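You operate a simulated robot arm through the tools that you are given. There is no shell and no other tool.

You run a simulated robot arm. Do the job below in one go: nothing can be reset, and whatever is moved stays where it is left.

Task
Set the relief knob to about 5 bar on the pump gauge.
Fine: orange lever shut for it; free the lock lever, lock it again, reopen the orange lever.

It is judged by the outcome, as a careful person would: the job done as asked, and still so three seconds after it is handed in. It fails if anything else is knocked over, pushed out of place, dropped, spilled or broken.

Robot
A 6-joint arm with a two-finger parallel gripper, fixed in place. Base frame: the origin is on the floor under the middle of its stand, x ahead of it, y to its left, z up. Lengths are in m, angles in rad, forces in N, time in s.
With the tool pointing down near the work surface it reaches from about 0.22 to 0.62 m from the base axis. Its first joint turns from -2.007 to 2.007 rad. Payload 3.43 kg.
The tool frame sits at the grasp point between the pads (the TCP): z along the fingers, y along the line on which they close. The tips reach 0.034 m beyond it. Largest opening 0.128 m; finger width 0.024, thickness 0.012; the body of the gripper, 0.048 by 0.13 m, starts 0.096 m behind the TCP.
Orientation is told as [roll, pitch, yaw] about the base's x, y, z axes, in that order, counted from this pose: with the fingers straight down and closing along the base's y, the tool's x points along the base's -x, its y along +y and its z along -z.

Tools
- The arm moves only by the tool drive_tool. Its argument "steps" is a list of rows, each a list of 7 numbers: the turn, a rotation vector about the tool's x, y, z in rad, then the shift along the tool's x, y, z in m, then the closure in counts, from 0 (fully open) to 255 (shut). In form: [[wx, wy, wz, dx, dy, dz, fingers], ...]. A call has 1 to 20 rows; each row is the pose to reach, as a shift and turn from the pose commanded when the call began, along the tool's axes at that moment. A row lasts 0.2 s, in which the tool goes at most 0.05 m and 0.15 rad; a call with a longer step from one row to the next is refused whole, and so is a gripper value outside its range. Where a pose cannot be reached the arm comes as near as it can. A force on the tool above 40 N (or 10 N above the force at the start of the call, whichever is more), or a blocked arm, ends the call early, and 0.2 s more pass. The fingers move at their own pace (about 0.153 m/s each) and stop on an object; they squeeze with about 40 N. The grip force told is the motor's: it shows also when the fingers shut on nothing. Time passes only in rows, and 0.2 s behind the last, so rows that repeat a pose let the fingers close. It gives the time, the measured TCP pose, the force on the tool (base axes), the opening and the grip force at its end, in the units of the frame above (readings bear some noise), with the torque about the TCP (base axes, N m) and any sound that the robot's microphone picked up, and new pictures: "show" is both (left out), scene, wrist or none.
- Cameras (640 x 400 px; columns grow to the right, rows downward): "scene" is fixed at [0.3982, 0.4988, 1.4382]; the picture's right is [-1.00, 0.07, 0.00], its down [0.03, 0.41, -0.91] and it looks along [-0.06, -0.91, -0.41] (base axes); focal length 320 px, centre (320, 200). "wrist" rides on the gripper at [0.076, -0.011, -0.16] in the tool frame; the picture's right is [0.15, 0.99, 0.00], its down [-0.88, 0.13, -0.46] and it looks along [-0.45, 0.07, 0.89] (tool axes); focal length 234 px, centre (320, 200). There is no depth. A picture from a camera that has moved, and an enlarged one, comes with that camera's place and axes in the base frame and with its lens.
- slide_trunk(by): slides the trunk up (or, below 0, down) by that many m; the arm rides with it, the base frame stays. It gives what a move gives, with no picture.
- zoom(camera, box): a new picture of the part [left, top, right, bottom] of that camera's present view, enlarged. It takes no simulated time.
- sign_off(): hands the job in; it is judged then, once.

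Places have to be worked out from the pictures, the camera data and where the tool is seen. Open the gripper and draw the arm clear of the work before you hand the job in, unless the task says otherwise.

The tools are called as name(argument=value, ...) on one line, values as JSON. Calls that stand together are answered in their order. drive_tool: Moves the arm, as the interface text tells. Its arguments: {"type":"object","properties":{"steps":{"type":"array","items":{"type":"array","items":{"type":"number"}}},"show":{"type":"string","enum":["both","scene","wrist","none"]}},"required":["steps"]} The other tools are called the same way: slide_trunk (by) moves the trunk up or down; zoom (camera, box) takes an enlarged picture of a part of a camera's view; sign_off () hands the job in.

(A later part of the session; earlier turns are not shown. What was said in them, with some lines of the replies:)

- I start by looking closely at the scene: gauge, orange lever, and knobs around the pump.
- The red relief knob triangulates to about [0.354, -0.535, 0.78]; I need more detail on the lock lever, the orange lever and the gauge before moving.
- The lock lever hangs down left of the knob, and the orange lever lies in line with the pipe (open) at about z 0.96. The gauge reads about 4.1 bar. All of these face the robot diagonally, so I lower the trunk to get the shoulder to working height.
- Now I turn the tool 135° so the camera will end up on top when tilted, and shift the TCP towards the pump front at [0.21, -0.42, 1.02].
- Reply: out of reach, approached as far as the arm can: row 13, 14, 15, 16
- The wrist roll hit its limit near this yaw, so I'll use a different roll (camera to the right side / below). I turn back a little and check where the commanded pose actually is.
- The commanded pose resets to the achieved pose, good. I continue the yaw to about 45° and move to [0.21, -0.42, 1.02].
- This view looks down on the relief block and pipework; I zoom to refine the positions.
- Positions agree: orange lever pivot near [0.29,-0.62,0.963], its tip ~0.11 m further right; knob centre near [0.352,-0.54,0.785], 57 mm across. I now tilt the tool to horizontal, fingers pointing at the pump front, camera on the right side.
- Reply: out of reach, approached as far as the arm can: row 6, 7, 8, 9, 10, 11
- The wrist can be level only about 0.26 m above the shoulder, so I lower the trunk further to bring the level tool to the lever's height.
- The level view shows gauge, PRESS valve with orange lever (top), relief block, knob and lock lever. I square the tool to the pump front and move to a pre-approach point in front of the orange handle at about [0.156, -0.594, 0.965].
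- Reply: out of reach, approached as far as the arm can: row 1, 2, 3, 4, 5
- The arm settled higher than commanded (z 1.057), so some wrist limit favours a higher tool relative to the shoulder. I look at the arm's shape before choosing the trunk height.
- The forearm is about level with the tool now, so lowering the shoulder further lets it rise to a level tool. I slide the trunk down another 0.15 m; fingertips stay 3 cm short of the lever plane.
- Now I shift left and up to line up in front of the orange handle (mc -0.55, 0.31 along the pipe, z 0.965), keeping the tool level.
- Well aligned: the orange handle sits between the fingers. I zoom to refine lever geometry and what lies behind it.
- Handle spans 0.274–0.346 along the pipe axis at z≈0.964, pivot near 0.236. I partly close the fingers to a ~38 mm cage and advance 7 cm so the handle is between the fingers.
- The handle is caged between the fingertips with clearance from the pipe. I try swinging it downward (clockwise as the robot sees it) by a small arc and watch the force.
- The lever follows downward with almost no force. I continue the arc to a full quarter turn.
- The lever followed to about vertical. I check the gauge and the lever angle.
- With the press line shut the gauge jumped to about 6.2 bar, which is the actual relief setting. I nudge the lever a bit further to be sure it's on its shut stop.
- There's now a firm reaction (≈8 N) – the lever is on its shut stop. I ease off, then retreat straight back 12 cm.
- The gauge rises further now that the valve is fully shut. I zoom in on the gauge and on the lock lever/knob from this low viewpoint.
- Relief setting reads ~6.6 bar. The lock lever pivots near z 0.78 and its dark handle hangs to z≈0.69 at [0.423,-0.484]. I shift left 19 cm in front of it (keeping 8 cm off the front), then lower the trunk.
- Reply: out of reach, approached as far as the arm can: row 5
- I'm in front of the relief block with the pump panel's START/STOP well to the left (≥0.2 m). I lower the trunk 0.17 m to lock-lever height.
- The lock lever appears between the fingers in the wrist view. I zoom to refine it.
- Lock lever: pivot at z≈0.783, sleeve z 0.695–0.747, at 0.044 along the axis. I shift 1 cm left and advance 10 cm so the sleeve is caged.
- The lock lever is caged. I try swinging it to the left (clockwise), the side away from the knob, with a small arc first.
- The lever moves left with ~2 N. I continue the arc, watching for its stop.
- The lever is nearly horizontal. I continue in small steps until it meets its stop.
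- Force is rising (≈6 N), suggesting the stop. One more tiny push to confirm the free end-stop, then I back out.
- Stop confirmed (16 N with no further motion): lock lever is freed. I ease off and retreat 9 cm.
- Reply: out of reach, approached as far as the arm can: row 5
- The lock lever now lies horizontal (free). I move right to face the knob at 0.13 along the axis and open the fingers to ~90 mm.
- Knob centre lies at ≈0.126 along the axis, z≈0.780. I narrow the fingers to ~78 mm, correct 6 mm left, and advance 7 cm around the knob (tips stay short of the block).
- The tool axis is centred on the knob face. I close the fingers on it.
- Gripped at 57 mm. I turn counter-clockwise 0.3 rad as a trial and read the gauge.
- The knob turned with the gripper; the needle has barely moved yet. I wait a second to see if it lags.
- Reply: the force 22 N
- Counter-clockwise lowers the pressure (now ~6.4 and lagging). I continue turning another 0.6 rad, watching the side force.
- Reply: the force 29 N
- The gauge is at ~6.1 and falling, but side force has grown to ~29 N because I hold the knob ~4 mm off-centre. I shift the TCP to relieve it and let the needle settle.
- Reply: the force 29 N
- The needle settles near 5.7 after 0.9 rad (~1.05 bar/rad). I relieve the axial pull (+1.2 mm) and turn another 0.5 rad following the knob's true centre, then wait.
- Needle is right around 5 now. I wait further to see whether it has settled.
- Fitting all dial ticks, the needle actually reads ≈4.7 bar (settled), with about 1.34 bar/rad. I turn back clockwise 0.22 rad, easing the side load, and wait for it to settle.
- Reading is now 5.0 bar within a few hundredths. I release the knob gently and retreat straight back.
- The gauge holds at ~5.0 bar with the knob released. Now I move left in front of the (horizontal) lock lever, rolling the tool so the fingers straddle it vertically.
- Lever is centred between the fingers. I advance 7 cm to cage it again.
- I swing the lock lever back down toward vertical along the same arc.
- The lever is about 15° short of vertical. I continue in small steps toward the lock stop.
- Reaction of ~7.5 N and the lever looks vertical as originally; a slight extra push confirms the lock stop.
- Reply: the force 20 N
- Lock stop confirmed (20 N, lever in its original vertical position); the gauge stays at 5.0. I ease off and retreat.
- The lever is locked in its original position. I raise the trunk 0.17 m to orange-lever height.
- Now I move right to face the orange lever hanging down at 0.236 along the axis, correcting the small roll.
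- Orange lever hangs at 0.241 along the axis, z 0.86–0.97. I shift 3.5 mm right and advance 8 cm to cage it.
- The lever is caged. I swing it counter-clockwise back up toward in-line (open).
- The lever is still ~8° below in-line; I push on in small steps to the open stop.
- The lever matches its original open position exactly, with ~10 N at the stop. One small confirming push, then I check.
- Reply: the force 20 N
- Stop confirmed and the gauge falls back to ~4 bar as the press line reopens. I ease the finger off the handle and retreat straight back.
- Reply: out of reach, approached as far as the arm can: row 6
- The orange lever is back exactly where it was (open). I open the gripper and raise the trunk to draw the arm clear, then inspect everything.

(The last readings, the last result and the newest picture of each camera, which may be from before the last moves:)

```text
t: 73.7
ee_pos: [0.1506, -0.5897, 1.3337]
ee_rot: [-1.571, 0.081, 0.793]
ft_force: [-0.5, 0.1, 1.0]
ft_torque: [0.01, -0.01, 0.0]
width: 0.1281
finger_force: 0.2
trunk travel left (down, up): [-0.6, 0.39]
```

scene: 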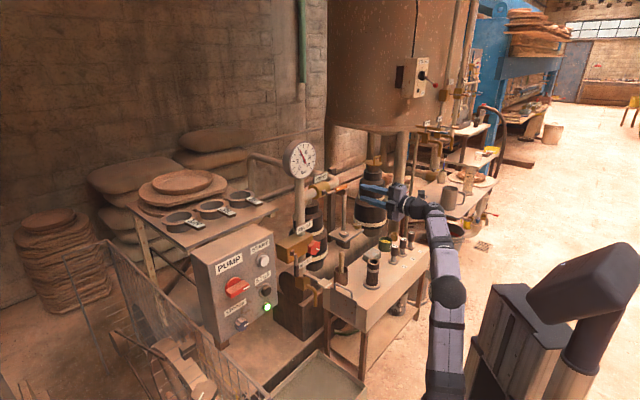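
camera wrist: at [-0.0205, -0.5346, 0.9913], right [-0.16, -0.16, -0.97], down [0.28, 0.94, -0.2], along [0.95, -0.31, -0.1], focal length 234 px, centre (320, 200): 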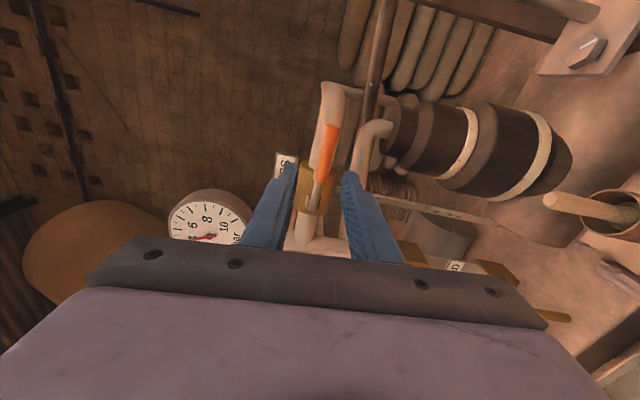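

I take final looks at the gauge, knob, lock lever, orange lever and surroundings.

zoom(camera="scene", box=[0, 0, 640, 400])

zoom(camera="scene", box=[270, 210, 430, 310])

zoom(camera="scene", box=[270, 130, 430, 230])

zoom(camera="scene", box=[190, 230, 300, 340])

```text
1.00 times, centred on (320, 200) of scene (not enlarged: the box is as wide or as high as the picture)
camera zoom: at [0.3982, 0.4988, 1.4382], right [-1.0, 0.07, 0.0], down [0.03, 0.41, -0.91], along [-0.06, -0.91, -0.41], focal length 320 px, centre (320, 200)
```

zoom: 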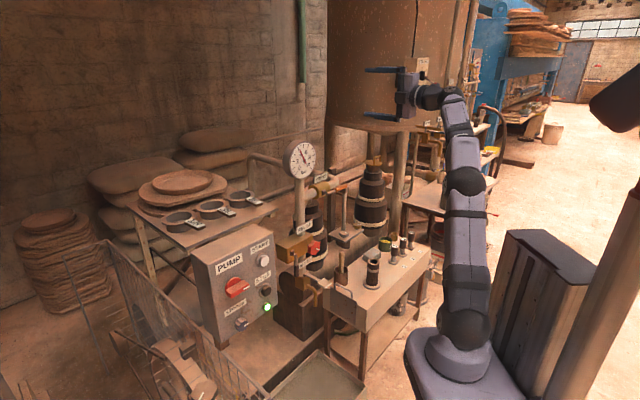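

```text
4.00 times, centred on (350, 260) of scene
camera zoom: at [0.3982, 0.4988, 1.4382], right [-1.0, 0.07, 0.0], down [0.03, 0.41, -0.91], along [-0.06, -0.91, -0.41], focal length 1281 px, centre (200, -40)
```

zoom: 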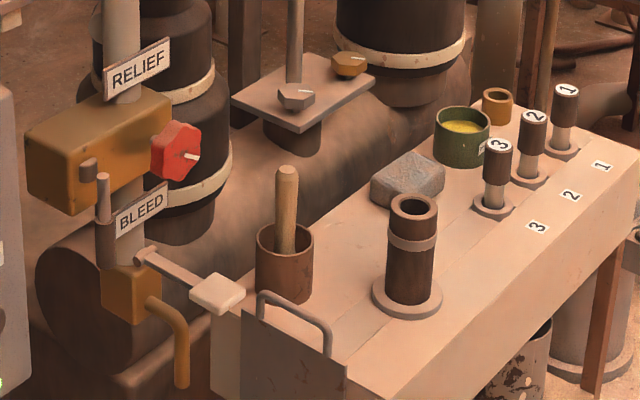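

```text
4.00 times, centred on (350, 180) of scene
camera zoom: at [0.3982, 0.4988, 1.4382], right [-1.0, 0.07, 0.0], down [0.03, 0.41, -0.91], along [-0.06, -0.91, -0.41], focal length 1281 px, centre (200, 280)
```

zoom: 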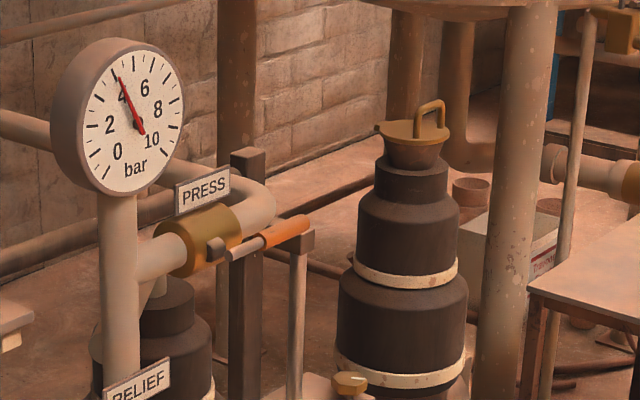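

```text
3.64 times, centred on (245, 285) of scene
camera zoom: at [0.3982, 0.4988, 1.4382], right [-1.0, 0.07, 0.0], down [0.03, 0.41, -0.91], along [-0.06, -0.91, -0.41], focal length 1164 px, centre (593, -109)
```

zoom: 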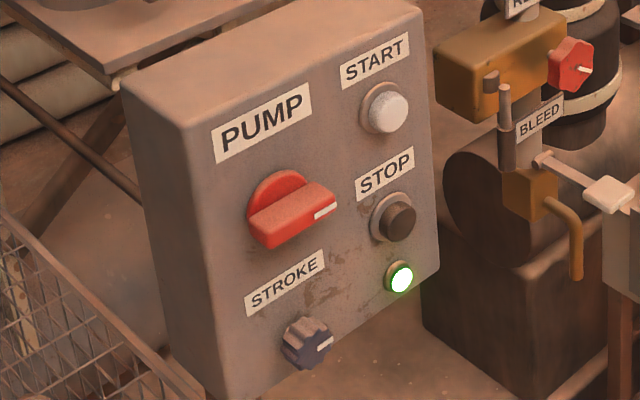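

Everything else is untouched. The knob is set to 5 bar (read with the press line shut), the lock lever is back in its locked position and the orange lever is open again. The pump is still running, the gripper is open and the arm is clear, so I hand in.

sign_off()

```text
The job is handed in.
```

The relief knob is set to about 5.0 bar, read on the pump gauge with the orange lever shut. I worked in the order you gave:

1. **Orange lever shut:** I pushed it down onto its stop, and the gauge rose to about 6.6 bar, which was the old relief setting.
2. **Lock lever freed:** I swung it left to its stop.
3. **Knob set:** I turned it counter-clockwise until the needle settled at 5.0 bar. It held there after I let go.
4. **Lock lever locked again:** I swung it back down to its original position against the stop, and the gauge stayed at 5.0.
5. **Orange lever reopened:** It is back in line with the pipe and against its stop.

With the orange lever open, the gauge reads about 4 bar, the same as at the start.

In the final pictures nothing else had moved, and the pump's green light was still on. The gripper is open and the arm is raised clear.
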